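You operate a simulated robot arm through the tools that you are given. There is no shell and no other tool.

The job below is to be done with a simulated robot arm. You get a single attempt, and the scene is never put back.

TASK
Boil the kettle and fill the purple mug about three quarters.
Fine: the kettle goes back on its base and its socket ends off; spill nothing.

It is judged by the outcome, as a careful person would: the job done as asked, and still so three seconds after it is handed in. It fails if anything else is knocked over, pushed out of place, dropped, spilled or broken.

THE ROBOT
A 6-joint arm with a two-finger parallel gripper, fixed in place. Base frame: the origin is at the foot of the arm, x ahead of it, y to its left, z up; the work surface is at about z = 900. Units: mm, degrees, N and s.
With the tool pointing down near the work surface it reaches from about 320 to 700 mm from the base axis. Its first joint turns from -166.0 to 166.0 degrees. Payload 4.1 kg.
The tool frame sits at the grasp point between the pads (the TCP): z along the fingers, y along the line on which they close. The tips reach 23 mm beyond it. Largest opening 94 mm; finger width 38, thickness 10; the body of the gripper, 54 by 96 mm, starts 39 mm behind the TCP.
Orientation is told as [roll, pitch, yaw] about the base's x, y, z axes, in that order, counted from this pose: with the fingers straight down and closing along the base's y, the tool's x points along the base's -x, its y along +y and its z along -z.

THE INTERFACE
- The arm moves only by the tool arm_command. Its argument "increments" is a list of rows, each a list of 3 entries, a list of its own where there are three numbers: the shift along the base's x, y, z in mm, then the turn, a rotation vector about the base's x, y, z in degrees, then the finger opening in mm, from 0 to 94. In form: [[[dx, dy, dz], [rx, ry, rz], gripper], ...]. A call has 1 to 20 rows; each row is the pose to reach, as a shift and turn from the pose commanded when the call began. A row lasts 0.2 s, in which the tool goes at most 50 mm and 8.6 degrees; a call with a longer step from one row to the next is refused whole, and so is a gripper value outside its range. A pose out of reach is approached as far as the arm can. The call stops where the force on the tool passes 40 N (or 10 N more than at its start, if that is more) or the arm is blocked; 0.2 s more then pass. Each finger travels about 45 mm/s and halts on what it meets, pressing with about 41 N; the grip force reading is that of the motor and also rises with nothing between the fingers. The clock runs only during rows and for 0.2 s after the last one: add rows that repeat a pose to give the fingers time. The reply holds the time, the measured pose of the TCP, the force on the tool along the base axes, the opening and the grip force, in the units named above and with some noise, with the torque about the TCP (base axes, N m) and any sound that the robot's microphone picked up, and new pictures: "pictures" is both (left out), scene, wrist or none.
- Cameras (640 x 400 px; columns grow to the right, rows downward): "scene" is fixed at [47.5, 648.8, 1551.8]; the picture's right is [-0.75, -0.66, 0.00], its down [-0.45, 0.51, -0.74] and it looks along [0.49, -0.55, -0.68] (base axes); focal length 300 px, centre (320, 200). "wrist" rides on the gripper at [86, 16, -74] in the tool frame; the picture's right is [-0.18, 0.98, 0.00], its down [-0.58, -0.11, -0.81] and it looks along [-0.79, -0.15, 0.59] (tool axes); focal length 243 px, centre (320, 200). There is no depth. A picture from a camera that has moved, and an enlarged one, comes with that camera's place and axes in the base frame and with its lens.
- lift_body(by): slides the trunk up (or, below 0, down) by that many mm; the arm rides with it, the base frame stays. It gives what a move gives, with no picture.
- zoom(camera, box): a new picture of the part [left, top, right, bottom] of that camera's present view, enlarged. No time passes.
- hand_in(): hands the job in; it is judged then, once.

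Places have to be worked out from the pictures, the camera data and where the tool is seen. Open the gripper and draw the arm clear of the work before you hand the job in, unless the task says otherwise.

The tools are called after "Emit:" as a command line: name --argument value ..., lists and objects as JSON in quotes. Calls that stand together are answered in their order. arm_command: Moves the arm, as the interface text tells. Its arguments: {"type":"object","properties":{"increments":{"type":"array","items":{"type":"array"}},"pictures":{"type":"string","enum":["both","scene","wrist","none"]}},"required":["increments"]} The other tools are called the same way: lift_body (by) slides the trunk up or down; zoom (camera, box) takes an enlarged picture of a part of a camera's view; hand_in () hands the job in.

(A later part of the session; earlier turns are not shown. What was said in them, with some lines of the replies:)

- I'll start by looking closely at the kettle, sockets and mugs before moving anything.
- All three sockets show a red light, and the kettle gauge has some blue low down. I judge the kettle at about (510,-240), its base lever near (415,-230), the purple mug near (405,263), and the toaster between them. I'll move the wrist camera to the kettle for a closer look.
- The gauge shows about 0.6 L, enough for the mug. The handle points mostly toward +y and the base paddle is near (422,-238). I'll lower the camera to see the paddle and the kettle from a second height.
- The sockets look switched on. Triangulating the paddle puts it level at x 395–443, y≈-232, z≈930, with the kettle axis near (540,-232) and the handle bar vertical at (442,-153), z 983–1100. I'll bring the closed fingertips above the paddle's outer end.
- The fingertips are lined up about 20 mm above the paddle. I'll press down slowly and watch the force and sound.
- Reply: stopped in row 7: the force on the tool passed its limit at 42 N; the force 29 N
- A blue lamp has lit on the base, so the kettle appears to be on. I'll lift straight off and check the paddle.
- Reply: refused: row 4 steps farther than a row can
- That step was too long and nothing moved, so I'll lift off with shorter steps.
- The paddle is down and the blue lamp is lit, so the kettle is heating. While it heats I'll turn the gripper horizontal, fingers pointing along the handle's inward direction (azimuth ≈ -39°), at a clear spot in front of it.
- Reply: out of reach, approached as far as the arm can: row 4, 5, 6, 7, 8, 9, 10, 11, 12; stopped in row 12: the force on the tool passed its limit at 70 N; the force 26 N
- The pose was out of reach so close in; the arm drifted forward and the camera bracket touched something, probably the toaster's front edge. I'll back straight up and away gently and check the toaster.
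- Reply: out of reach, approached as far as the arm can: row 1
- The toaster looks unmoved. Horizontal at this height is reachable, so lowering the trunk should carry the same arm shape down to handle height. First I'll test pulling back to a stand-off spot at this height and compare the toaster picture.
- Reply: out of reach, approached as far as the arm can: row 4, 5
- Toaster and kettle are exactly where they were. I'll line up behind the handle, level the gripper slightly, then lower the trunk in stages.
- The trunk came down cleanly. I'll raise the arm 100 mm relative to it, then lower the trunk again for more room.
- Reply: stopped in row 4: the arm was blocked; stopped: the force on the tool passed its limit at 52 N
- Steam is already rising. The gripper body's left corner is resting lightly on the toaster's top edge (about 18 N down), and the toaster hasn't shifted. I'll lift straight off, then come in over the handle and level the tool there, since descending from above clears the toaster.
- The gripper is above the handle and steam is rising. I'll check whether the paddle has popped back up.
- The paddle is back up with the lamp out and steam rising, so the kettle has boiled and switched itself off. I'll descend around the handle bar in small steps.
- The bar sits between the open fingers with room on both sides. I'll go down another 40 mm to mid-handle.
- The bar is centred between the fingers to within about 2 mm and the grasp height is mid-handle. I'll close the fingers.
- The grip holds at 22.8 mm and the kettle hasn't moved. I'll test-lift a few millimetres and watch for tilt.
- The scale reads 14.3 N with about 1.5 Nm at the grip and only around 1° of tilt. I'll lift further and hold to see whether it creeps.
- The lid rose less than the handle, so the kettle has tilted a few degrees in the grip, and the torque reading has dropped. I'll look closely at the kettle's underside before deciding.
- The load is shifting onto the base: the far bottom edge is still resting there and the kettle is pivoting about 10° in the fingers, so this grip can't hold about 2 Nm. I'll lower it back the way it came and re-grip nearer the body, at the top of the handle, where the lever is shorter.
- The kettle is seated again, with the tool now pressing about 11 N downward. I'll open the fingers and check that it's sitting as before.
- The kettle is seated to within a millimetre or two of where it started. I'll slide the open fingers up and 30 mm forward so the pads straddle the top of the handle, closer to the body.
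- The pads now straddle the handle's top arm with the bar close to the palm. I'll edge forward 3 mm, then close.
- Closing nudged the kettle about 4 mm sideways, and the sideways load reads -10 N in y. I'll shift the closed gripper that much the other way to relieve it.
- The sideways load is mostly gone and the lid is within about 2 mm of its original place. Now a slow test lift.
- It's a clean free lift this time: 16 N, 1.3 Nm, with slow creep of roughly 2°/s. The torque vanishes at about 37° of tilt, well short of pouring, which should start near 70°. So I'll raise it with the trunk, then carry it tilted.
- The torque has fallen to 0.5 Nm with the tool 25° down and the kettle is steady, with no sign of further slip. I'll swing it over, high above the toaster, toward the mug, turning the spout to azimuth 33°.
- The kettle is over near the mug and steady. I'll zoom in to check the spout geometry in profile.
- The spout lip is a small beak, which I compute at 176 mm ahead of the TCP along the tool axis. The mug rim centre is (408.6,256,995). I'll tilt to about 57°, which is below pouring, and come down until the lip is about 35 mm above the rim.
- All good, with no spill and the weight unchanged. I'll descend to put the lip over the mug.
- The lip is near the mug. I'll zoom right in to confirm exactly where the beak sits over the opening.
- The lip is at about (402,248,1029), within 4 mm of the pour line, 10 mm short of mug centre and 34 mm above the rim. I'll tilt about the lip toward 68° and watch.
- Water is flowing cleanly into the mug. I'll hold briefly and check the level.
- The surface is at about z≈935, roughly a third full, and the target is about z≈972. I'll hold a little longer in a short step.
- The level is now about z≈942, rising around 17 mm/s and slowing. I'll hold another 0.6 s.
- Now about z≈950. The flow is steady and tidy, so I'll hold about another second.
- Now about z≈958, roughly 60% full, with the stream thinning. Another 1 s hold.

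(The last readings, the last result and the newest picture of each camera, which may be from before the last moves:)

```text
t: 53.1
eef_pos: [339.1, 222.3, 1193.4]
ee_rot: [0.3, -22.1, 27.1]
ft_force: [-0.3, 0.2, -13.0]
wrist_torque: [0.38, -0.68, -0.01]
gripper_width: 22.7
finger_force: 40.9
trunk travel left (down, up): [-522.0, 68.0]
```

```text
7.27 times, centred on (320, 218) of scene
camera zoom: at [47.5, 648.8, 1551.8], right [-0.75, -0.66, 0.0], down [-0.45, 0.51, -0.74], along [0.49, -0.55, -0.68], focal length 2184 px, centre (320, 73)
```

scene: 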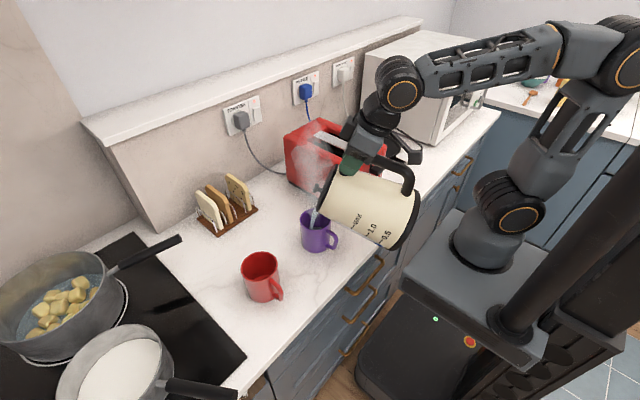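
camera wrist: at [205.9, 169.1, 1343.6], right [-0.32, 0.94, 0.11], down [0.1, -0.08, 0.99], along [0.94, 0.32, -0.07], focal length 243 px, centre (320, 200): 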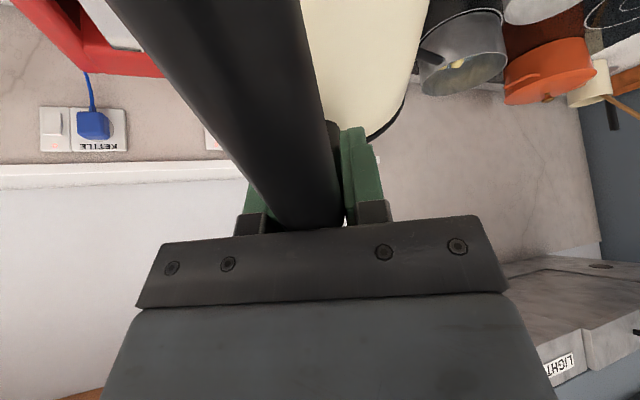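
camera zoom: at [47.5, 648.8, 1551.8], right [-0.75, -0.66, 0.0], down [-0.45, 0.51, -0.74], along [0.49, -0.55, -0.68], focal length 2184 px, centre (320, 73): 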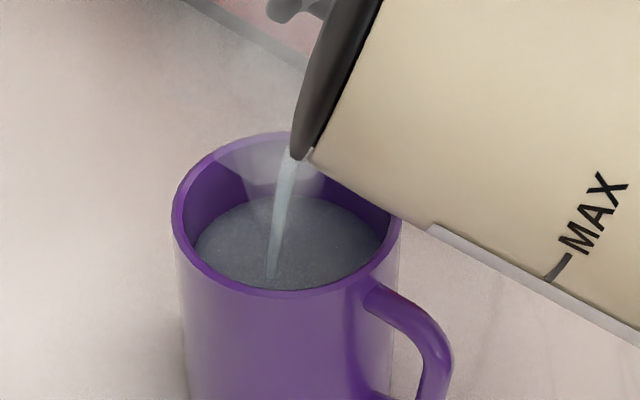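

Now about z≈963, roughly 64%. The flow is slow now, so I'll hold about 1.6 s more.

Emit:
arm_command --increments '[[[0, 0, 0], [0, 0, 0], 0], [[0, 0, 0], [0, 0, 0], 0], [[0, 0, 0], [0, 0, 0], 0], [[0, 0, 0], [0, 0, 0], 0], [[0, 0, 0], [0, 0, 0], 0], [[0, 0, 0], [0, 0, 0], 0], [[0, 0, 0], [0, 0, 0], 0]]' --pictures "none"

Emit:
zoom --camera "scene" --box '[295, 190, 345, 245]'

```text
t: 54.7
eef_pos: [338.1, 221.4, 1193.8]
ee_rot: [0.4, -22.1, 27.2]
ft_force: [-0.9, -0.4, -13.3]
wrist_torque: [0.34, -0.7, -0.01]
gripper_width: 22.8
finger_force: 40.9
trunk travel left (down, up): [-522.0, 68.0]
```

```text
7.27 times, centred on (320, 218) of scene
camera zoom: at [47.5, 648.8, 1551.8], right [-0.75, -0.66, 0.0], down [-0.45, 0.51, -0.74], along [0.49, -0.55, -0.68], focal length 2184 px, centre (320, 73)
```

zoom: 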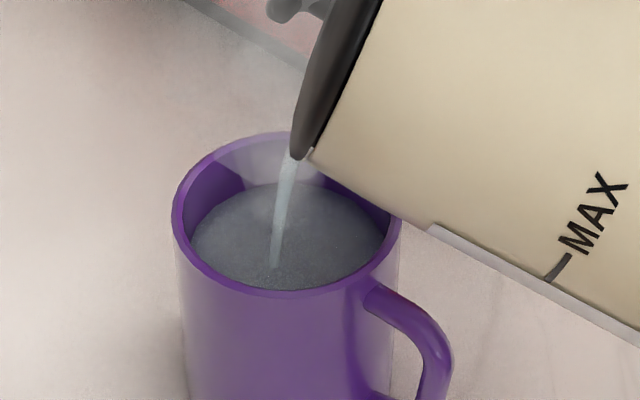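

The level is about z≈970, close to three quarters. I'll tip the kettle back about its lip now.

Emit:
arm_command --increments '[[[-20, -10.4, -9], [3.66, -7.1, 0], 0], [[-30, -15.5, -12], [5.5, -10.7, 0], 0], [[-37, -19, -10], [6.9, -13.3, 0], 0], [[-37, -19, -5], [6.9, -13.3, 0], 0], [[-37, -19, -5], [6.9, -13.3, 0], 0]]' --pictures "scene"

Emit:
zoom --camera "scene" --box '[295, 190, 345, 245]'

```text
t: 55.9
eef_pos: [300.4, 203.8, 1187.9]
ee_rot: [0.5, -37.1, 27.2]
ft_force: [0.1, 1.2, -12.9]
wrist_torque: [0.17, -0.31, -0.03]
gripper_width: 22.5
finger_force: 40.7
trunk travel left (down, up): [-522.0, 68.0]
```

scene: 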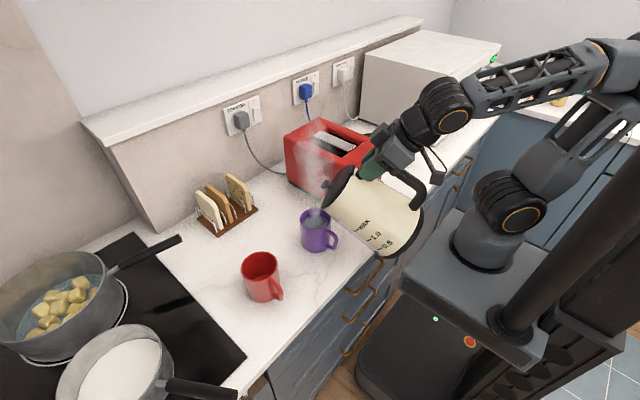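

```text
7.27 times, centred on (320, 218) of scene
camera zoom: at [47.5, 648.8, 1551.8], right [-0.75, -0.66, 0.0], down [-0.45, 0.51, -0.74], along [0.49, -0.55, -0.68], focal length 2184 px, centre (320, 73)
```

zoom: 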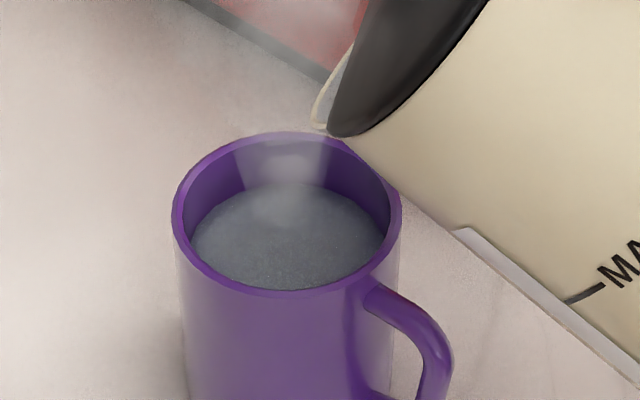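

The pour has stopped cleanly with the level close to three quarters and nothing spilled. I'll lift straight up, then go back the way I came.

Emit:
arm_command --increments '[[[0, 0, 20], [0, 0, 0], 0], [[0, 0, 55], [0, 0, 0], 0], [[0, 0, 95], [0, 0, 0], 0], [[0, 0, 135], [0, 0, 0], 0], [[12, 0, 165], [3, -5.8, 0], 0], [[30, -2, 180], [6, -11.6, 0], 0], [[52, -4, 190], [9, -17.4, 0], 0], [[70, -6, 196], [11, -21.3, 0], 0], [[82, -7.5, 196], [11, -21.3, 0], 0], [[82, -7.5, 196], [11, -21.3, 0], 0]]'

Emit:
zoom --camera "scene" --box '[260, 20, 420, 180]'

Emit:
zoom --camera "scene" --box '[280, 190, 360, 260]'

```text
t: 58.1
eef_pos: [384.8, 195.8, 1384.7]
ee_rot: [0.7, -61.0, 26.9]
ft_force: [0.4, 0.6, -13.3]
wrist_torque: [-0.16, 0.27, 0.0]
gripper_width: 22.9
finger_force: 40.9
trunk travel left (down, up): [-522.0, 68.0]
camera wrist: at [283.2, 162.0, 1344.4], right [-0.38, 0.91, 0.17], down [-0.32, -0.3, 0.9], along [0.87, 0.28, 0.41], focal length 243 px, centre (320, 200)
```

scene: 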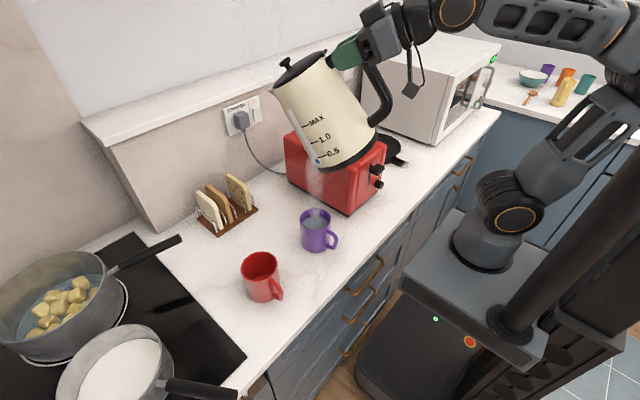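
wrist: 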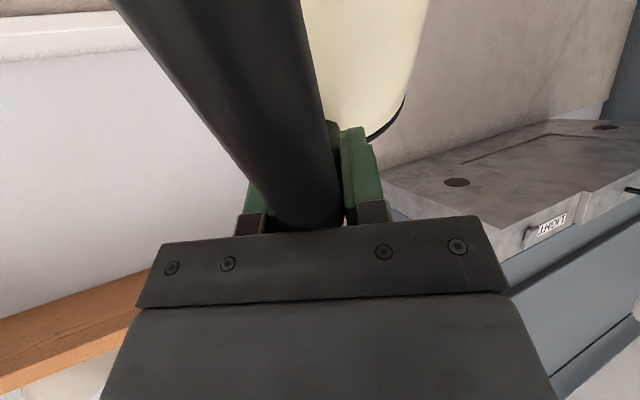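

```text
2.50 times, centred on (340, 100) of scene
camera zoom: at [47.5, 648.8, 1551.8], right [-0.75, -0.66, 0.0], down [-0.45, 0.51, -0.74], along [0.49, -0.55, -0.68], focal length 751 px, centre (270, 450)
```

zoom: 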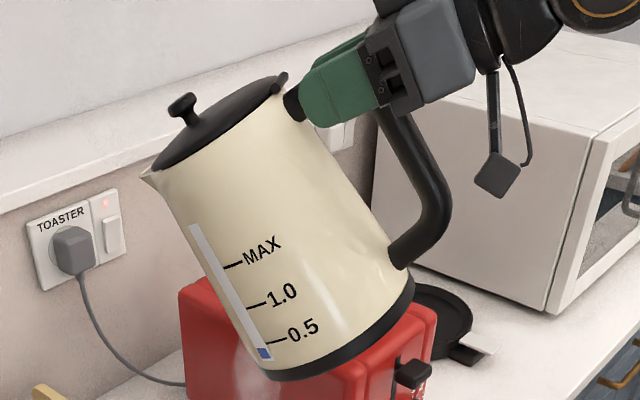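

```text
5.71 times, centred on (320, 225) of scene
camera zoom: at [47.5, 648.8, 1551.8], right [-0.75, -0.66, 0.0], down [-0.45, 0.51, -0.74], along [0.49, -0.55, -0.68], focal length 1716 px, centre (320, 57)
```

zoom: 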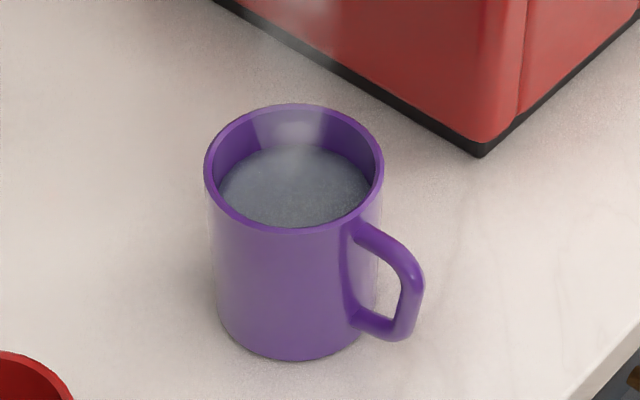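

The mug is unmoved and about three quarters full, and the kettle gauge now reads low. I'll swing back over the toaster to above the base, reversing the earlier arc.

Emit:
arm_command --increments '[[[4, -6, 0], [0, 0, -1.3], 0], [[13, -19, 0], [0, 0, -4.3], 0], [[24.6, -35.7, 0], [0, 0, -7.9], 0], [[34.8, -54, 0], [0, 0, -11.5], 0], [[44.8, -72, 0], [0, 0, -15.1], 0], [[53.5, -91, 0], [0, 0, -18.7], 0], [[61.7, -110.6, 0], [0, 0, -22.3], 0], [[68.5, -131, 0], [0, 0, -25.9], 0], [[75.1, -151.4, 0], [0, 0, -29.5], 0], [[80, -172, 0], [0, 0, -33.1], 0], [[84.7, -194, 0], [0, 0, -36.7], 0], [[88, -216, 0], [0, 0, -40.3], 0], [[90.3, -238, 0], [0, 0, -43.9], 0], [[91, -260, 0], [0, 0, -47.5], 0], [[91.7, -283, 0], [0, 0, -51.1], 0], [[91, -305, 0], [0, 0, -54.7], 0], [[90, -328, 0], [0, 0, -58.3], 0], [[87, -346, 0], [0, 0, -61], 0], [[84, -362, 0], [0, 0, -63.5], 0], [[79.5, -374.7, 0], [0, 0, -65.4], 0]]'

Emit:
zoom --camera "scene" --box '[340, 110, 440, 180]'

```text
t: 62.3
eef_pos: [463.1, -181.0, 1382.9]
ee_rot: [0.6, -60.9, -38.4]
ft_force: [-0.2, -0.4, -13.1]
wrist_torque: [0.18, 0.29, 0.01]
gripper_width: 22.9
finger_force: 41.2
trunk travel left (down, up): [-522.0, 68.0]
camera wrist: at [389.3, -101.7, 1343.3], right [0.67, 0.72, 0.17], down [-0.4, 0.17, 0.9], along [0.62, -0.67, 0.41], focal length 243 px, centre (320, 200)
```

scene: 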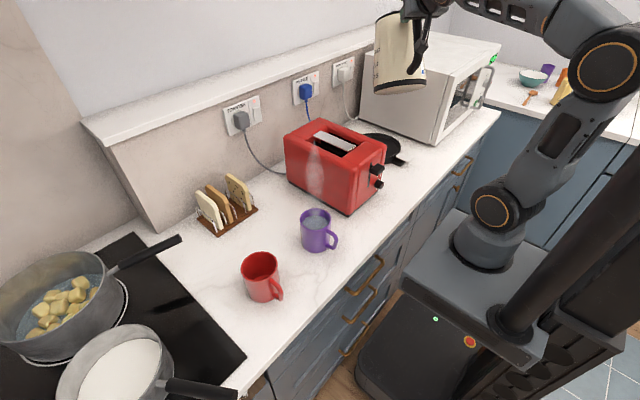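
wrist: 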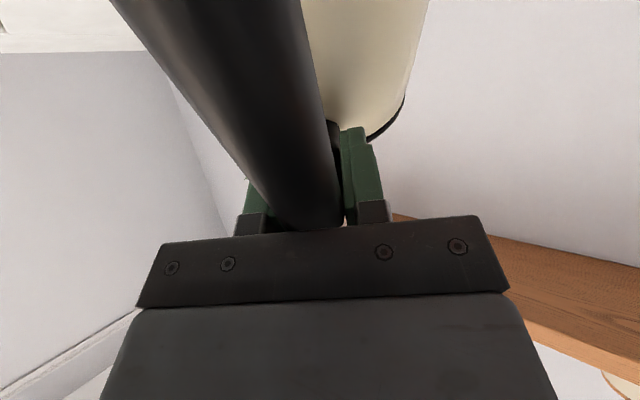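

```text
5.71 times, centred on (390, 145) of scene
camera zoom: at [47.5, 648.8, 1551.8], right [-0.75, -0.66, 0.0], down [-0.45, 0.51, -0.74], along [0.49, -0.55, -0.68], focal length 1716 px, centre (-80, 514)
```

zoom: 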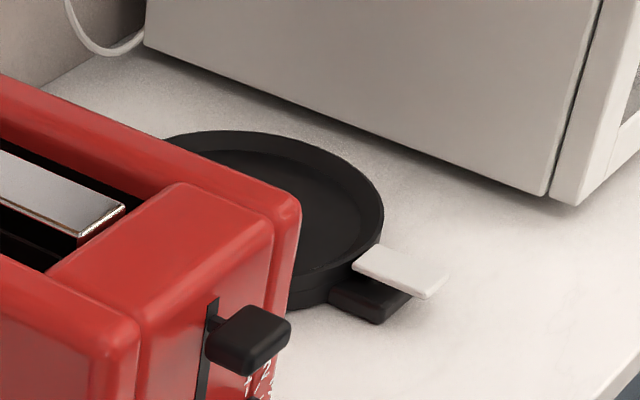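

I'm above the base with the grip unchanged, and the dish-shaped base is in place with its paddle up. I'll level the kettle, then lower with the trunk.

Emit:
arm_command --increments '[[[0.5, 0.7, 0], [-4.5, -5.6, 0], 0], [[1, 1.4, 0], [-9, -11.2, 0], 0], [[1.4, 2.1, 0], [-13.5, -16.9, 0], 0], [[1.4, 2.1, 0], [-17.9, -22.5, 0], 0], [[1.4, 2.1, 0], [-17.9, -22.5, 0], 0]]' --pictures "none"

Emit:
lift_body --by -225

Emit:
arm_command --increments '[[[0, 0, 0], [0, 0, 0], 0]]'

Emit:
zoom --camera "scene" --box '[340, 50, 440, 180]'

```text
t: 63.5
eef_pos: [466.9, -177.3, 1384.3]
ee_rot: [-8.8, -89.7, -28.8]
ft_force: [1.3, -1.0, -13.3]
wrist_torque: [0.64, 0.83, 0.0]
gripper_width: 23.0
finger_force: 41.0
trunk travel left (down, up): [-522.0, 68.0]
```

```text
t: 65.8
eef_pos: [465.1, -176.9, 1159.2]
ee_rot: [-22.2, -89.8, -15.6]
ft_force: [0.3, -0.2, -12.7]
wrist_torque: [0.63, 0.84, 0.0]
gripper_width: 22.7
finger_force: 41.3
trunk travel left (down, up): [-297.0, 293.0]
```

```text
t: 66.2
eef_pos: [464.4, -178.4, 1157.9]
ee_rot: [-21.5, -89.8, -16.1]
ft_force: [-0.2, 0.4, -13.3]
wrist_torque: [0.64, 0.83, 0.0]
gripper_width: 22.7
finger_force: 40.7
trunk travel left (down, up): [-297.0, 293.0]
camera wrist: at [416.8, -118.4, 1072.0], right [0.6, 0.78, 0.18], down [-0.7, 0.41, 0.58], along [0.38, -0.48, 0.79], focal length 243 px, centre (320, 200)
```

scene: 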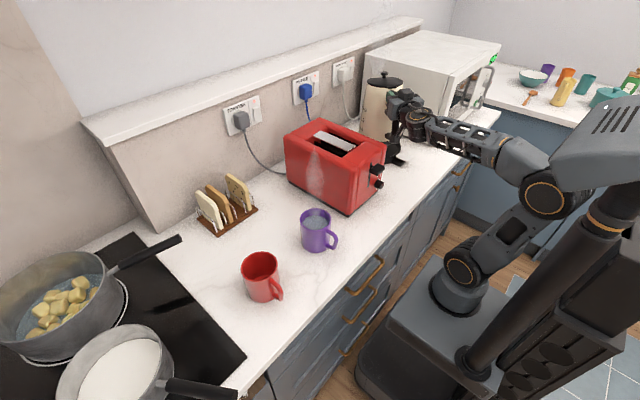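
wrist: 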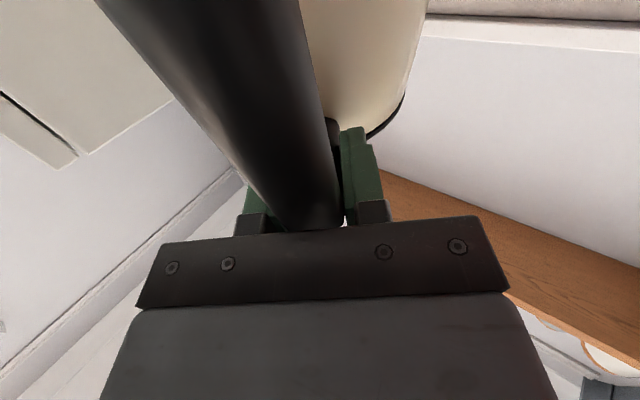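

```text
3.08 times, centred on (390, 115) of scene
camera zoom: at [47.5, 648.8, 1551.8], right [-0.75, -0.66, 0.0], down [-0.45, 0.51, -0.74], along [0.49, -0.55, -0.68], focal length 924 px, centre (105, 462)
```

zoom: 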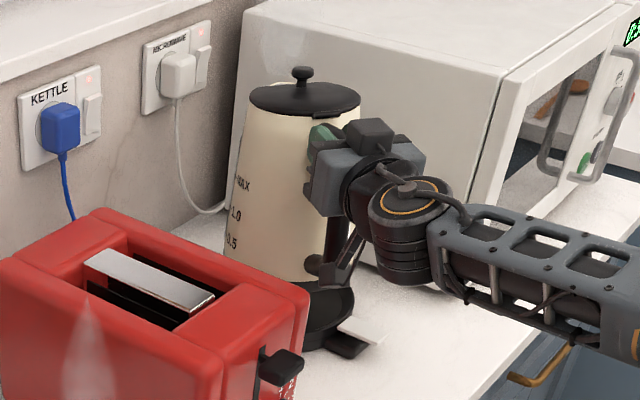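

The kettle is hanging with perhaps 2–3° of spout-down tilt. I'll lower a bit more, to the exact height of my earlier test-lift picture, so I can compare them directly.

Emit:
lift_body --by -43

Emit:
zoom --camera "scene" --box '[355, 75, 415, 125]'

Emit:
zoom --camera "scene" --box '[340, 110, 440, 180]'

```text
t: 67.1
eef_pos: [466.0, -177.3, 1116.5]
ee_rot: [-22.4, -89.8, -15.4]
ft_force: [0.6, 0.9, -12.9]
wrist_torque: [0.64, 0.82, -0.01]
gripper_width: 22.8
finger_force: 42.1
trunk travel left (down, up): [-254.0, 336.0]
```

```text
8.00 times, centred on (385, 100) of scene
camera zoom: at [47.5, 648.8, 1551.8], right [-0.75, -0.66, 0.0], down [-0.45, 0.51, -0.74], along [0.49, -0.55, -0.68], focal length 2402 px, centre (-200, 1000)
```

zoom: 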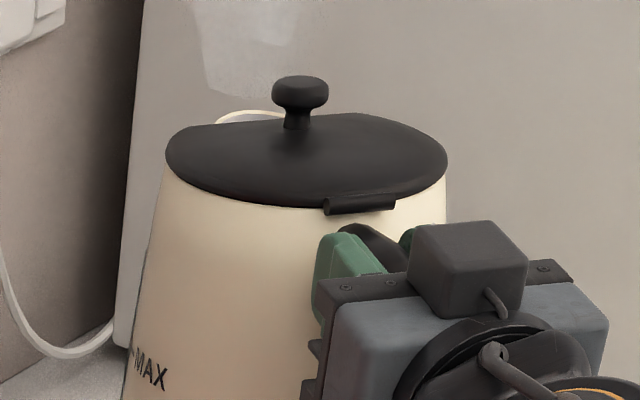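

```text
5.71 times, centred on (390, 145) of scene
camera zoom: at [47.5, 648.8, 1551.8], right [-0.75, -0.66, 0.0], down [-0.45, 0.51, -0.74], along [0.49, -0.55, -0.68], focal length 1716 px, centre (-80, 514)
```

zoom: 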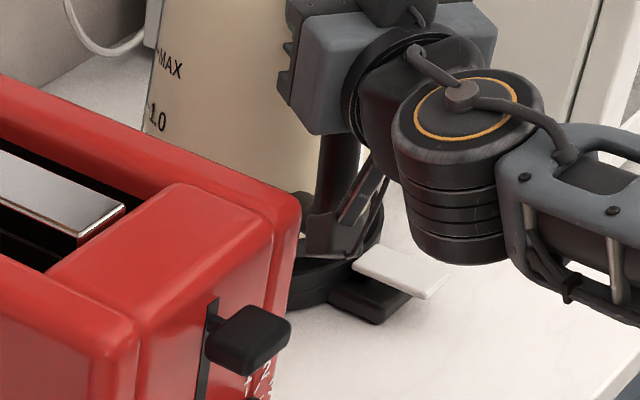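

Compared with the test-lift picture, the kettle has slipped about 3° spout-down and about 2° in yaw, and sits about 2 mm off line. I'll correct those before setting down.

Emit:
arm_command --increments '[[[-0.8, -0.9, 0], [-1, -1.25, -1], 0], [[-1.6, -1.7, 0], [-2, -2.5, -2], 0], [[-1.6, -1.7, 0], [-2, -2.5, -2], 0]]' --pictures "none"

Emit:
zoom --camera "scene" --box '[355, 75, 415, 125]'

```text
t: 67.9
eef_pos: [464.1, -179.2, 1115.1]
ee_rot: [-178.3, -87.0, 138.6]
ft_force: [1.1, 0.6, -12.6]
wrist_torque: [0.7, 0.85, -0.03]
gripper_width: 22.9
finger_force: 40.8
trunk travel left (down, up): [-254.0, 336.0]
```

```text
8.00 times, centred on (385, 100) of scene
camera zoom: at [47.5, 648.8, 1551.8], right [-0.75, -0.66, 0.0], down [-0.45, 0.51, -0.74], along [0.49, -0.55, -0.68], focal length 2402 px, centre (-200, 1000)
```

zoom: 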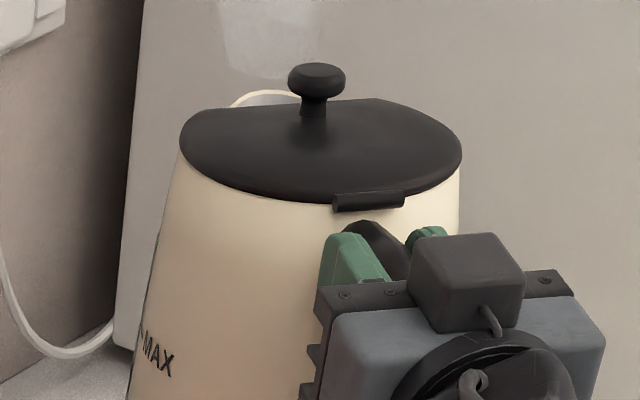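

The lid centre now matches the expected position to about 1 mm. I'll lower slowly onto the base, watching the force.

Emit:
arm_command --increments '[[[0, 0, -5], [0, 0, 0], 0], [[0, 0, -10], [0, 0, 0], 0], [[0, 0, -14], [0, 0, 0], 0], [[0, 0, -17], [0, 0, 0], 0], [[0, 0, -20], [0, 0, 0], 0], [[0, 0, -20], [0, 0, 0], 0]]' --pictures "none"

Emit:
zoom --camera "scene" --box '[355, 75, 415, 125]'

Emit:
zoom --camera "scene" --box '[340, 110, 440, 180]'

```text
t: 69.3
eef_pos: [461.7, -177.7, 1100.1]
ee_rot: [-179.5, -86.7, 139.6]
ft_force: [-1.3, 1.6, 5.9]
wrist_torque: [-0.86, -1.09, -0.04]
gripper_width: 22.9
finger_force: 41.4
trunk travel left (down, up): [-254.0, 336.0]
```

```text
8.00 times, centred on (385, 100) of scene
camera zoom: at [47.5, 648.8, 1551.8], right [-0.75, -0.66, 0.0], down [-0.45, 0.51, -0.74], along [0.49, -0.55, -0.68], focal length 2402 px, centre (-200, 1000)
```

zoom: 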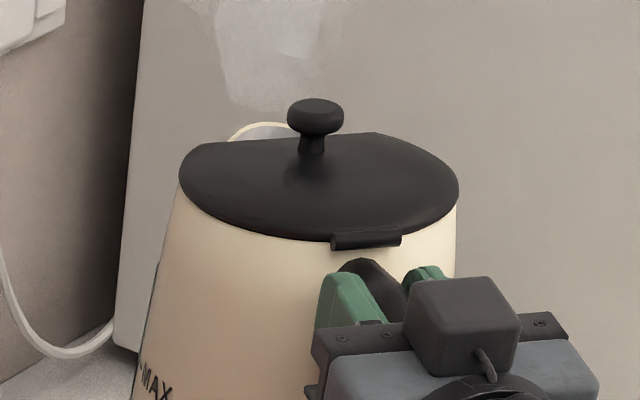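

```text
5.71 times, centred on (390, 145) of scene
camera zoom: at [47.5, 648.8, 1551.8], right [-0.75, -0.66, 0.0], down [-0.45, 0.51, -0.74], along [0.49, -0.55, -0.68], focal length 1716 px, centre (-80, 514)
```

zoom: 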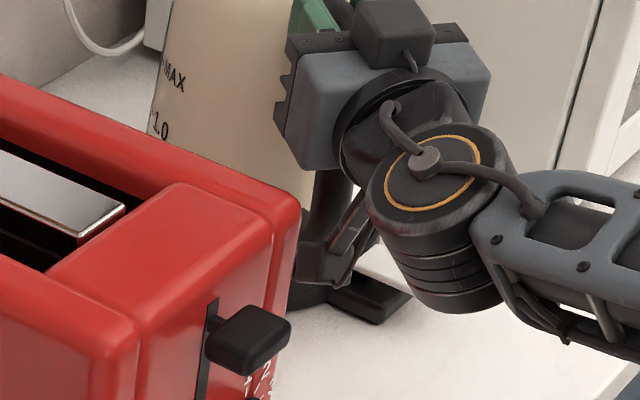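

It has touched: +6 N up, with the torque showing the spout-side edge contacting first. The lid reads about 3.5 mm to the right of its seated position. I'll raise slightly, shift and level a touch more, then lower again.

Emit:
arm_command --increments '[[[0, 0, 4], [0, 0, 0], 0], [[1.1, 1.3, 8], [-0.6, -0.8, 0], 0], [[2.2, 2.7, 8], [-1.2, -1.6, 0], 0], [[2.2, 2.7, 8], [-1.2, -1.6, 0], 0]]' --pictures "none"

Emit:
zoom --camera "scene" --box '[355, 75, 415, 125]'

```text
t: 70.3
eef_pos: [465.3, -177.0, 1102.2]
ee_rot: [-180.0, -85.1, 140.3]
ft_force: [1.1, -0.3, -13.5]
wrist_torque: [0.72, 0.87, -0.02]
gripper_width: 23.0
finger_force: 41.0
trunk travel left (down, up): [-254.0, 336.0]
```

```text
8.00 times, centred on (385, 100) of scene
camera zoom: at [47.5, 648.8, 1551.8], right [-0.75, -0.66, 0.0], down [-0.45, 0.51, -0.74], along [0.49, -0.55, -0.68], focal length 2402 px, centre (-200, 1000)
```

zoom: 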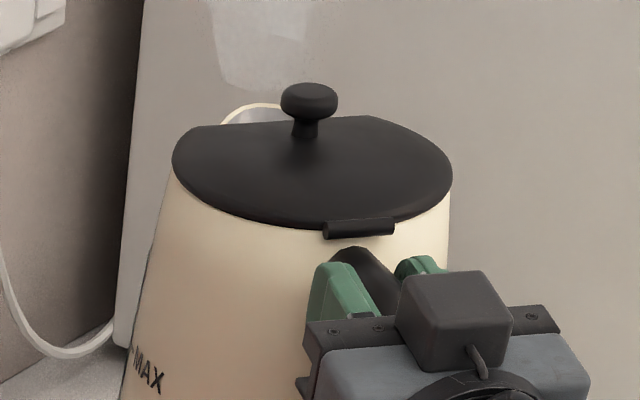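

It's hanging free and nearly level, with the lid within 2 mm of the target. I'll lower onto the base with a 1 mm correction.

Emit:
arm_command --increments '[[[-0.6, -0.8, -3], [0, 0, 0], 0], [[-0.6, -0.8, -6], [0, 0, 0], 0], [[-0.6, -0.8, -9], [0, 0, 0], 0], [[-0.6, -0.8, -11], [0, 0, 0], 0], [[-0.6, -0.8, -11], [0, 0, 0], 0]]' --pictures "none"

Emit:
zoom --camera "scene" --box '[355, 75, 415, 125]'

```text
t: 71.5
eef_pos: [464.9, -178.0, 1095.6]
ee_rot: [179.8, -85.0, 140.4]
ft_force: [0.7, -0.2, -7.5]
wrist_torque: [0.21, 0.13, 0.22]
gripper_width: 22.8
finger_force: 41.2
trunk travel left (down, up): [-254.0, 336.0]
```

```text
8.00 times, centred on (385, 100) of scene
camera zoom: at [47.5, 648.8, 1551.8], right [-0.75, -0.66, 0.0], down [-0.45, 0.51, -0.74], along [0.49, -0.55, -0.68], focal length 2402 px, centre (-200, 1000)
```

zoom: 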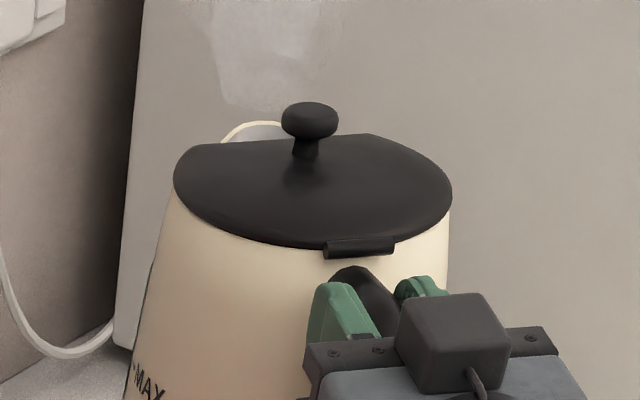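

The lid is at its original seated position and the base now carries about half the weight. I'll ease down a little more to transfer the rest.

Emit:
arm_command --increments '[[[0, 0, -1.5], [0, 0, 0], 0], [[0, 0, -3], [0, 0, 0], 0], [[0, 0, -3], [0, 0, 0], 0]]' --pictures "none"

Emit:
zoom --camera "scene" --box '[355, 75, 415, 125]'

```text
t: 72.3
eef_pos: [463.3, -177.7, 1095.2]
ee_rot: [178.9, -84.4, 141.4]
ft_force: [2.1, 0.7, 16.1]
wrist_torque: [-0.01, 0.31, 0.14]
gripper_width: 23.1
finger_force: 40.8
trunk travel left (down, up): [-254.0, 336.0]
```

```text
8.00 times, centred on (385, 100) of scene
camera zoom: at [47.5, 648.8, 1551.8], right [-0.75, -0.66, 0.0], down [-0.45, 0.51, -0.74], along [0.49, -0.55, -0.68], focal length 2402 px, centre (-200, 1000)
```

zoom: 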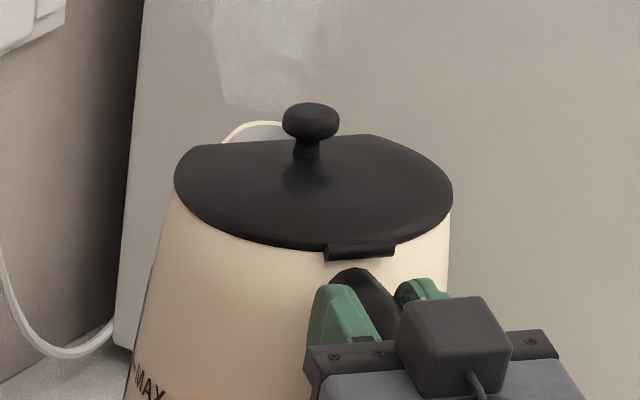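

It's firmly seated, with +16 N reaction and no lid movement. I'll relax the push, then open the fingers slowly.

Emit:
arm_command --increments '[[[0, 0, 1.5], [0, 0, 0], 0], [[0, 0, 2], [0, 0, 0], 10], [[0, 0, 2], [0, 0, 0], 25], [[0, 0, 2], [0, 0, 0], 35], [[0, 0, 2], [0, 0, 0], 50], [[0, 0, 2], [0, 0, 0], 70], [[0, 0, 2], [0, 0, 0], 70]]'

Emit:
zoom --camera "scene" --box '[355, 75, 415, 125]'

```text
t: 73.9
eef_pos: [465.0, -177.4, 1092.2]
ee_rot: [179.6, -84.8, 140.7]
ft_force: [0.0, 0.5, -0.5]
wrist_torque: [-0.04, 0.02, -0.01]
gripper_width: 70.0
finger_force: 0.1
trunk travel left (down, up): [-254.0, 336.0]
camera wrist: at [424.7, -122.0, 998.8], right [0.62, 0.77, 0.18], down [-0.73, 0.46, 0.51], along [0.3, -0.45, 0.84], focal length 243 px, centre (320, 200)
```

scene: 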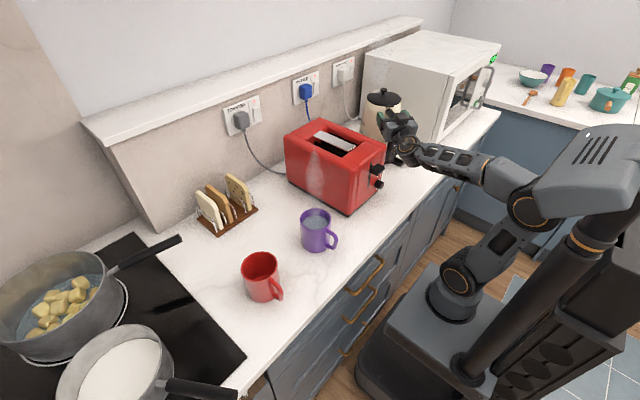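
wrist: 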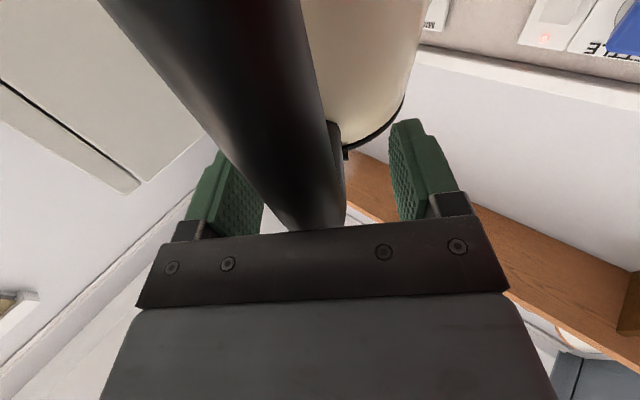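

```text
8.00 times, centred on (385, 100) of scene
camera zoom: at [47.5, 648.8, 1551.8], right [-0.75, -0.66, 0.0], down [-0.45, 0.51, -0.74], along [0.49, -0.55, -0.68], focal length 2402 px, centre (-200, 1000)
```

zoom: 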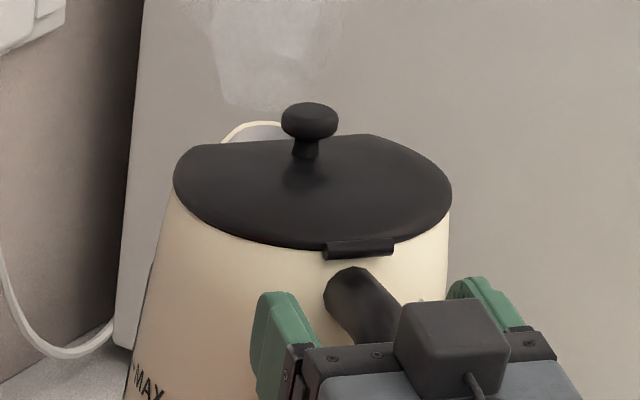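

The kettle stands on its base exactly where it began. I'll back off the handle a few millimetres and rise clear with the trunk.

Emit:
arm_command --increments '[[[-3, 2.5, 0], [0, 0, 0], 70], [[-6, 5, 0], [0, 0, 0], 70], [[-6, 5, 15], [0, 0, 0], 70], [[-6, 5, 30], [0, 0, 0], 70], [[-6, 5, 30], [0, 0, 0], 70]]' --pictures "none"

Emit:
lift_body --by 240

Emit:
zoom --camera "scene" --box '[340, 70, 440, 180]'

Emit:
zoom --camera "scene" --box '[280, 60, 360, 120]'

```text
t: 75.1
eef_pos: [458.3, -171.6, 1121.2]
ee_rot: [179.8, -85.0, 140.7]
ft_force: [-0.2, -0.7, -0.5]
wrist_torque: [-0.01, -0.01, 0.01]
gripper_width: 70.2
finger_force: 0.0
trunk travel left (down, up): [-254.0, 336.0]
```

```text
t: 77.6
eef_pos: [459.2, -171.8, 1361.7]
ee_rot: [179.7, -84.9, 140.7]
ft_force: [-0.2, -0.3, -0.1]
wrist_torque: [0.0, 0.01, 0.0]
gripper_width: 70.1
finger_force: 0.1
trunk travel left (down, up): [-494.0, 96.0]
```

```text
3.64 times, centred on (390, 125) of scene
camera zoom: at [47.5, 648.8, 1551.8], right [-0.75, -0.66, 0.0], down [-0.45, 0.51, -0.74], along [0.49, -0.55, -0.68], focal length 1092 px, centre (66, 473)
```

zoom: 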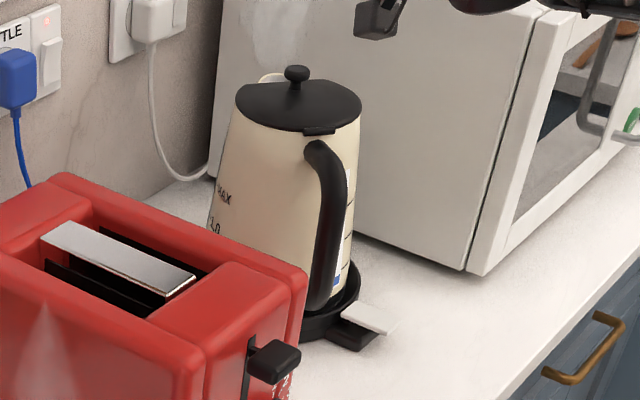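

```text
6.67 times, centred on (320, 90) of scene
camera zoom: at [47.5, 648.8, 1551.8], right [-0.75, -0.66, 0.0], down [-0.45, 0.51, -0.74], along [0.49, -0.55, -0.68], focal length 2002 px, centre (320, 933)
```

zoom: 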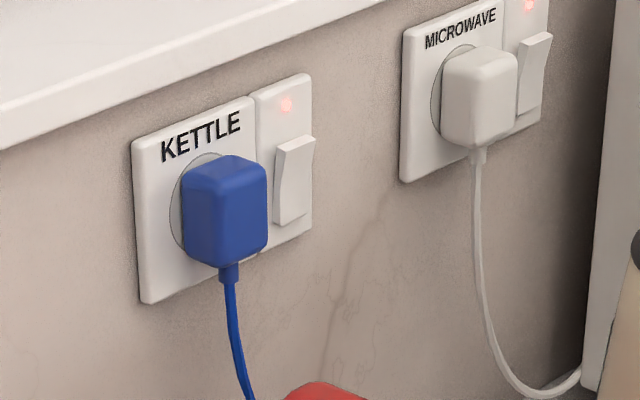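

The kettle is back on its base and everything is as it was. Triangulating from two views, the kettle socket's rocker centre is at about (755,-134,1127). Its top half sticks out, so pressing the top should switch it off. I'll pitch the closed gripper 35° down and point it along +x, up high.

Emit:
arm_command --increments '[[[0, 0, 0], [4.9, 6, 0], 50], [[0, 0, 0], [9.9, 12.1, 0], 30], [[0, 0, 0], [15, 18.4, 0], 10], [[0, 0, 0], [20.2, 24.7, 0], 0], [[0, 0, 0], [25.4, 31, 0], 0], [[0, 0, 0], [25.4, 31, 0], 0]]' --pictures "none"

Emit:
arm_command --increments '[[[10, 3, 0], [0, 0, 6], 0], [[25, 8, 0], [0, 0, 13], 0], [[45, 14, 0], [0, 0, 20], 0], [[65, 20, 0], [0, 0, 27], 0], [[90, 28, 0], [0, 0, 34], 0], [[115, 38, 0], [0, 0, 39.3], 0], [[140, 38, -10], [0, 0, 39.3], 0], [[140, 38, -10], [0, 0, 39.3], 0]]'

```text
t: 79.0
eef_pos: [459.1, -170.0, 1360.4]
ee_rot: [-0.4, -54.9, -39.3]
ft_force: [0.0, 0.0, -0.2]
wrist_torque: [0.0, -0.01, 0.0]
gripper_width: 0.1
finger_force: 41.1
trunk travel left (down, up): [-494.0, 96.0]
```

```text
t: 80.8
eef_pos: [601.1, -133.1, 1349.8]
ee_rot: [-0.4, -55.1, 0.0]
ft_force: [0.4, 0.1, -0.5]
wrist_torque: [0.03, -0.02, -0.04]
gripper_width: 0.1
finger_force: 40.9
trunk travel left (down, up): [-494.0, 96.0]
camera wrist: at [490.7, -115.7, 1320.6], right [0.11, 0.98, 0.15], down [-0.33, -0.1, 0.94], along [0.94, -0.15, 0.31], focal length 243 px, centre (320, 200)
```

scene: 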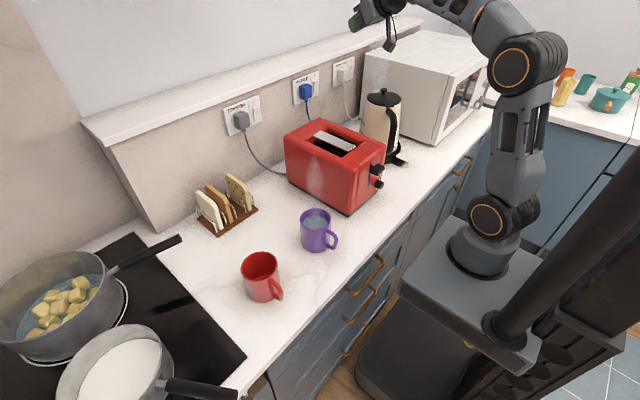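
wrist: 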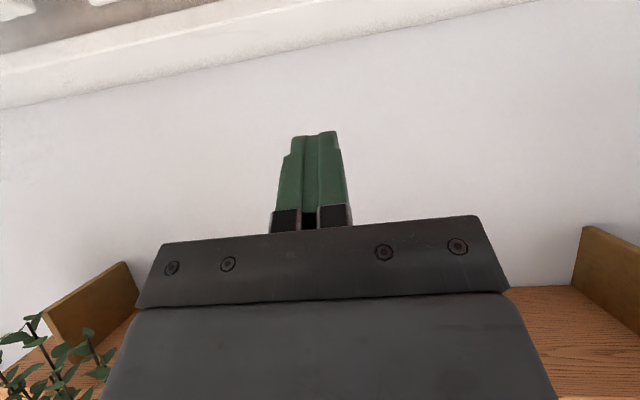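

Orientation is right: 35° down, pointing along +x. I'll move forward and down to about 70 mm short of the rocker.

Emit:
arm_command --increments '[[[20, 0, -25], [0, 0, 0], 0], [[42, 0, -50], [0, 0, 0], 0], [[58, 0, -85], [0, 0, 0], 0], [[64, 0, -120], [0, 0, 0], 0], [[64, 0, -155], [0, 0, 0], 0], [[64, 0, -185], [0, 0, 0], 0], [[64, 0, -197], [0, 0, 0], 0], [[64, 0, -197], [0, 0, 0], 0]]'

Emit:
zoom --camera "scene" --box '[280, 60, 360, 120]'

Emit:
zoom --camera "wrist" --box '[200, 60, 440, 240]'

```text
t: 82.6
eef_pos: [663.1, -133.0, 1153.0]
ee_rot: [-0.4, -55.0, -0.2]
ft_force: [-0.9, -0.5, 0.0]
wrist_torque: [0.02, 0.02, 0.02]
gripper_width: 0.0
finger_force: 40.5
trunk travel left (down, up): [-494.0, 96.0]
camera wrist: at [553.4, -117.0, 1124.1], right [0.11, 0.98, 0.15], down [-0.33, -0.1, 0.94], along [0.94, -0.15, 0.31], focal length 243 px, centre (320, 200)
```

scene: 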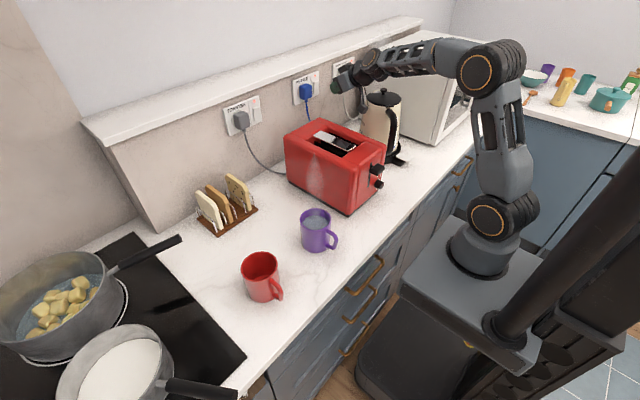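
wrist: 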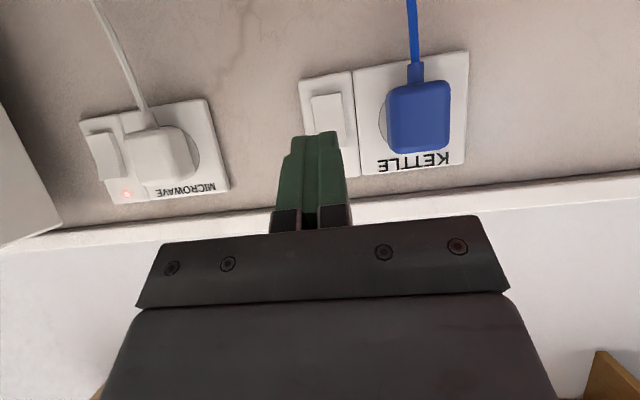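

```text
6.67 times, centred on (320, 90) of scene
camera zoom: at [47.5, 648.8, 1551.8], right [-0.75, -0.66, 0.0], down [-0.45, 0.51, -0.74], along [0.49, -0.55, -0.68], focal length 2002 px, centre (320, 933)
```

zoom: 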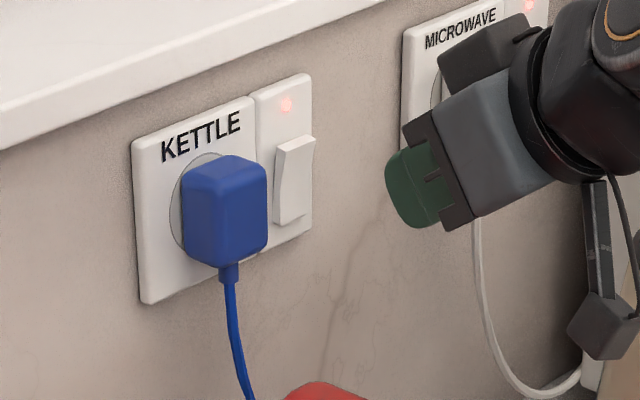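

```text
2.22 times, centred on (320, 150) of wrist
camera zoom: at [553.4, -117.0, 1124.1], right [0.11, 0.98, 0.15], down [-0.33, -0.1, 0.94], along [0.94, -0.15, 0.31], focal length 539 px, centre (320, 311)
```

zoom: 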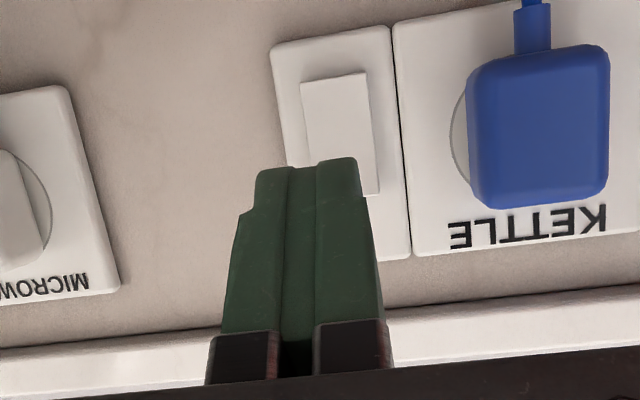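

The rocker's top half is at about (752,-131,1140). I'll lower 12 mm so the front of the fingertips meets it and advance slowly.

Emit:
arm_command --increments '[[[15, 1.5, -6], [0, 0, 0], 0], [[35, 1.5, -12], [0, 0, 0], 0], [[48, 1.5, -12], [0, 0, 0], 0], [[54, 1.5, -12], [0, 0, 0], 0], [[58, 1.5, -12], [0, 0, 0], 0], [[61, 1.5, -12], [0, 0, 0], 0], [[64, 1.5, -12], [0, 0, 0], 0], [[66, 1.5, -12], [0, 0, 0], 0], [[68, 1.5, -12], [0, 0, 0], 0]]'

Emit:
zoom --camera "scene" --box '[280, 60, 360, 120]'

Emit:
zoom --camera "wrist" --box '[200, 60, 440, 240]'

```text
t: 84.6
eef_pos: [725.1, -131.5, 1144.2]
ee_rot: [-0.3, -54.6, 0.0]
ft_force: [-31.6, 1.9, 3.3]
wrist_torque: [-0.04, -0.21, 0.07]
gripper_width: 0.0
finger_force: 40.8
trunk travel left (down, up): [-494.0, 96.0]
stopped in row 9: the force on the tool passed its limit at 43 N (the readings are from after the stop); the commanded pose is now the measured one
camera wrist: at [614.8, -114.5, 1114.8], right [0.11, 0.98, 0.15], down [-0.32, -0.1, 0.94], along [0.94, -0.15, 0.3], focal length 243 px, centre (320, 200)
```

scene: 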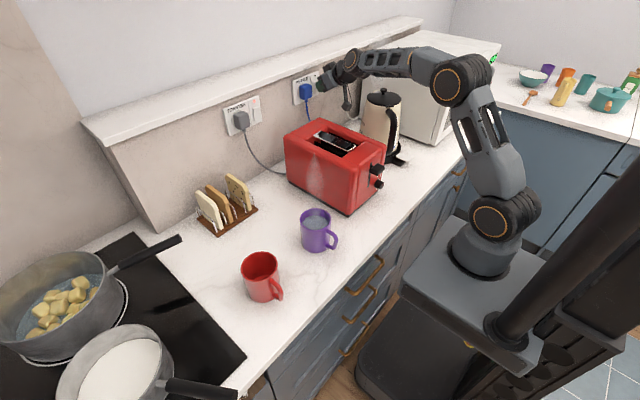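
wrist: 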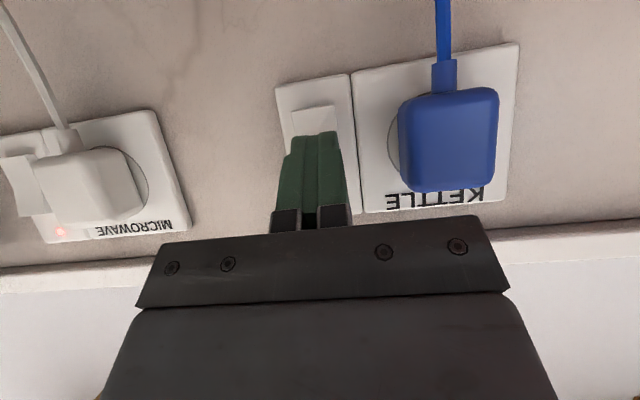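

```text
6.67 times, centred on (320, 90) of scene
camera zoom: at [47.5, 648.8, 1551.8], right [-0.75, -0.66, 0.0], down [-0.45, 0.51, -0.74], along [0.49, -0.55, -0.68], focal length 2002 px, centre (320, 933)
```

zoom: 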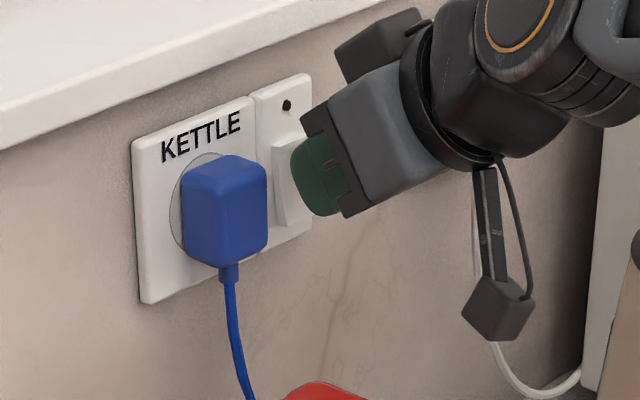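

```text
2.22 times, centred on (320, 150) of wrist
camera zoom: at [614.8, -114.5, 1114.8], right [0.11, 0.98, 0.15], down [-0.32, -0.1, 0.94], along [0.94, -0.15, 0.3], focal length 539 px, centre (320, 311)
```

zoom: 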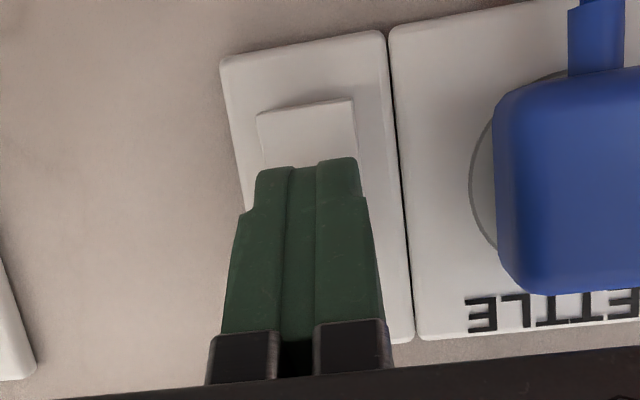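

The kettle socket's light has gone dark, so it's off. I'll back straight away from the wall and confirm it stays off.

Emit:
arm_command --increments '[[[-10, 0, 0], [0, 0, 0], 0], [[-35, 0, 5], [0, 0, 0], 0], [[-60, 0, 20], [0, 0, 0], 0], [[-65, 0, 60], [0, 0, 0], 0], [[-75, 0, 105], [0, 0, 0], 0], [[-95, 0, 145], [0, 0, 0], 0], [[-120, 0, 180], [0, 0, 0], 20], [[-150, 0, 205], [0, 0, 0], 40], [[-190, 0, 220], [0, 0, 0], 60], [[-230, 0, 220], [0, 0, 0], 80], [[-230, 0, 220], [0, 0, 0], 80]]'

Emit:
zoom --camera "scene" --box '[210, 50, 370, 150]'

Emit:
zoom --camera "scene" --box '[340, 70, 440, 180]'

Emit:
zoom --camera "scene" --box '[220, 190, 380, 310]'

```text
t: 87.0
eef_pos: [499.8, -131.6, 1364.0]
ee_rot: [-0.4, -54.5, 0.1]
ft_force: [0.4, 0.6, 0.6]
wrist_torque: [0.03, -0.02, 0.01]
gripper_width: 80.0
finger_force: 0.1
trunk travel left (down, up): [-494.0, 96.0]
camera wrist: at [388.6, -114.6, 1335.3], right [0.11, 0.98, 0.15], down [-0.32, -0.1, 0.94], along [0.94, -0.15, 0.3], focal length 243 px, centre (320, 200)
```

scene: 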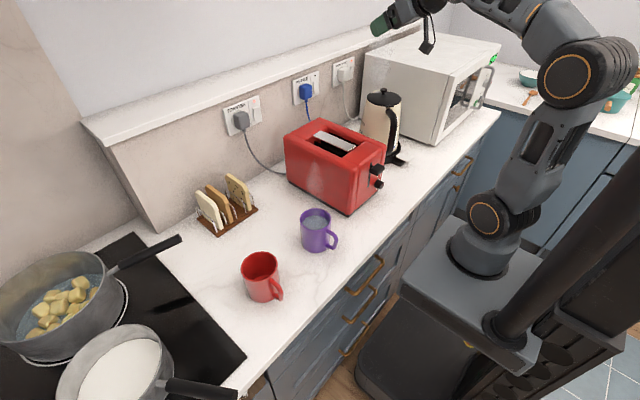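
wrist: 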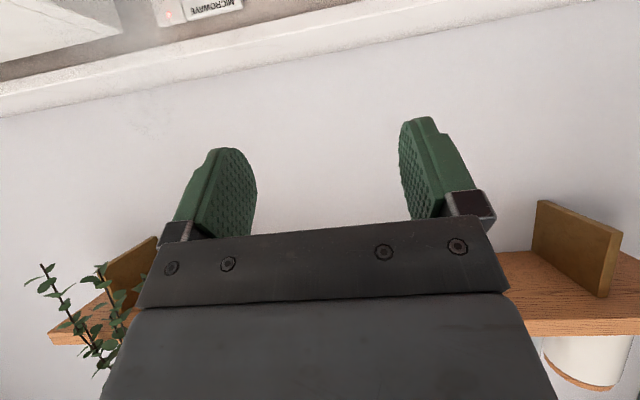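

```text
4.00 times, centred on (290, 100) of scene
camera zoom: at [47.5, 648.8, 1551.8], right [-0.75, -0.66, 0.0], down [-0.45, 0.51, -0.74], along [0.49, -0.55, -0.68], focal length 1201 px, centre (440, 600)
```

zoom: 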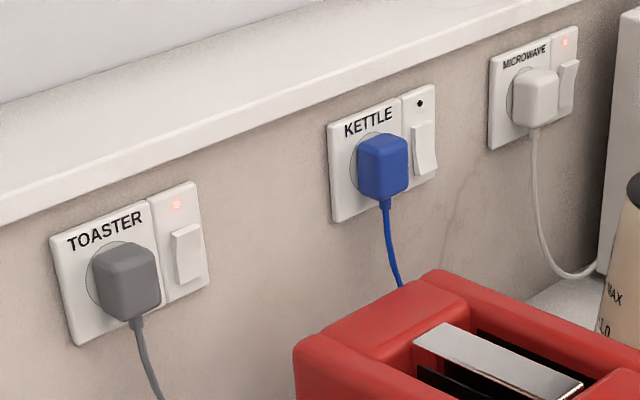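

```text
3.64 times, centred on (390, 125) of scene
camera zoom: at [47.5, 648.8, 1551.8], right [-0.75, -0.66, 0.0], down [-0.45, 0.51, -0.74], along [0.49, -0.55, -0.68], focal length 1092 px, centre (66, 473)
```

zoom: 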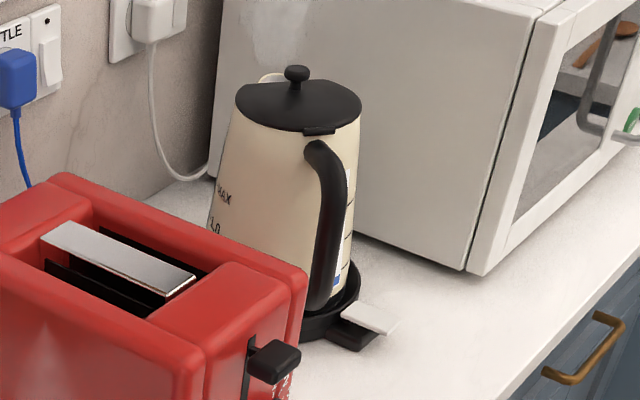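

```text
3.33 times, centred on (300, 250) of scene
camera zoom: at [47.5, 648.8, 1551.8], right [-0.75, -0.66, 0.0], down [-0.45, 0.51, -0.74], along [0.49, -0.55, -0.68], focal length 1001 px, centre (387, 33)
```

zoom: 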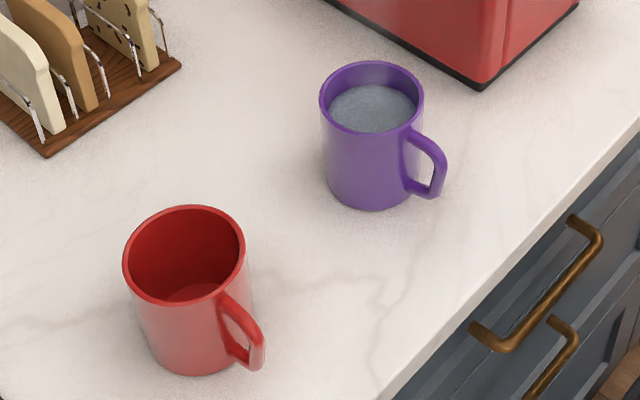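

The kettle is seated on its base with the paddle up. Its socket is off and the other sockets are still lit. The purple mug is unmoved at about three quarters full, with nothing spilled. The gripper is open and clear, so I'm handing in.

Emit:
hand_in

```text
The job is handed in.
```

The kettle boiled, the purple mug is about three quarters full by my reading of the camera view (roughly 72–75%), and I've handed the job in. I don't know yet how it was judged.

- **Kettle:** it boiled and switched itself off. After pouring, I set it back on its base in its original position.
- **Socket:** the kettle socket is off and its light is out. The toaster and microwave sockets are still on.
- **Spills:** I saw no water outside the mug.
- **Contacts:** while I was lining up the first grip, the arm bumped something, probably the toaster's front edge, at up to 70 N. It then pressed on the toaster's top edge at up to 52 N. The toaster looked unmoved in the pictures afterwards.
- **First lift:** my first grip let the kettle tip about 10° while its edge was still on the base. I set it back down and re-gripped nearer the body before lifting it clear.
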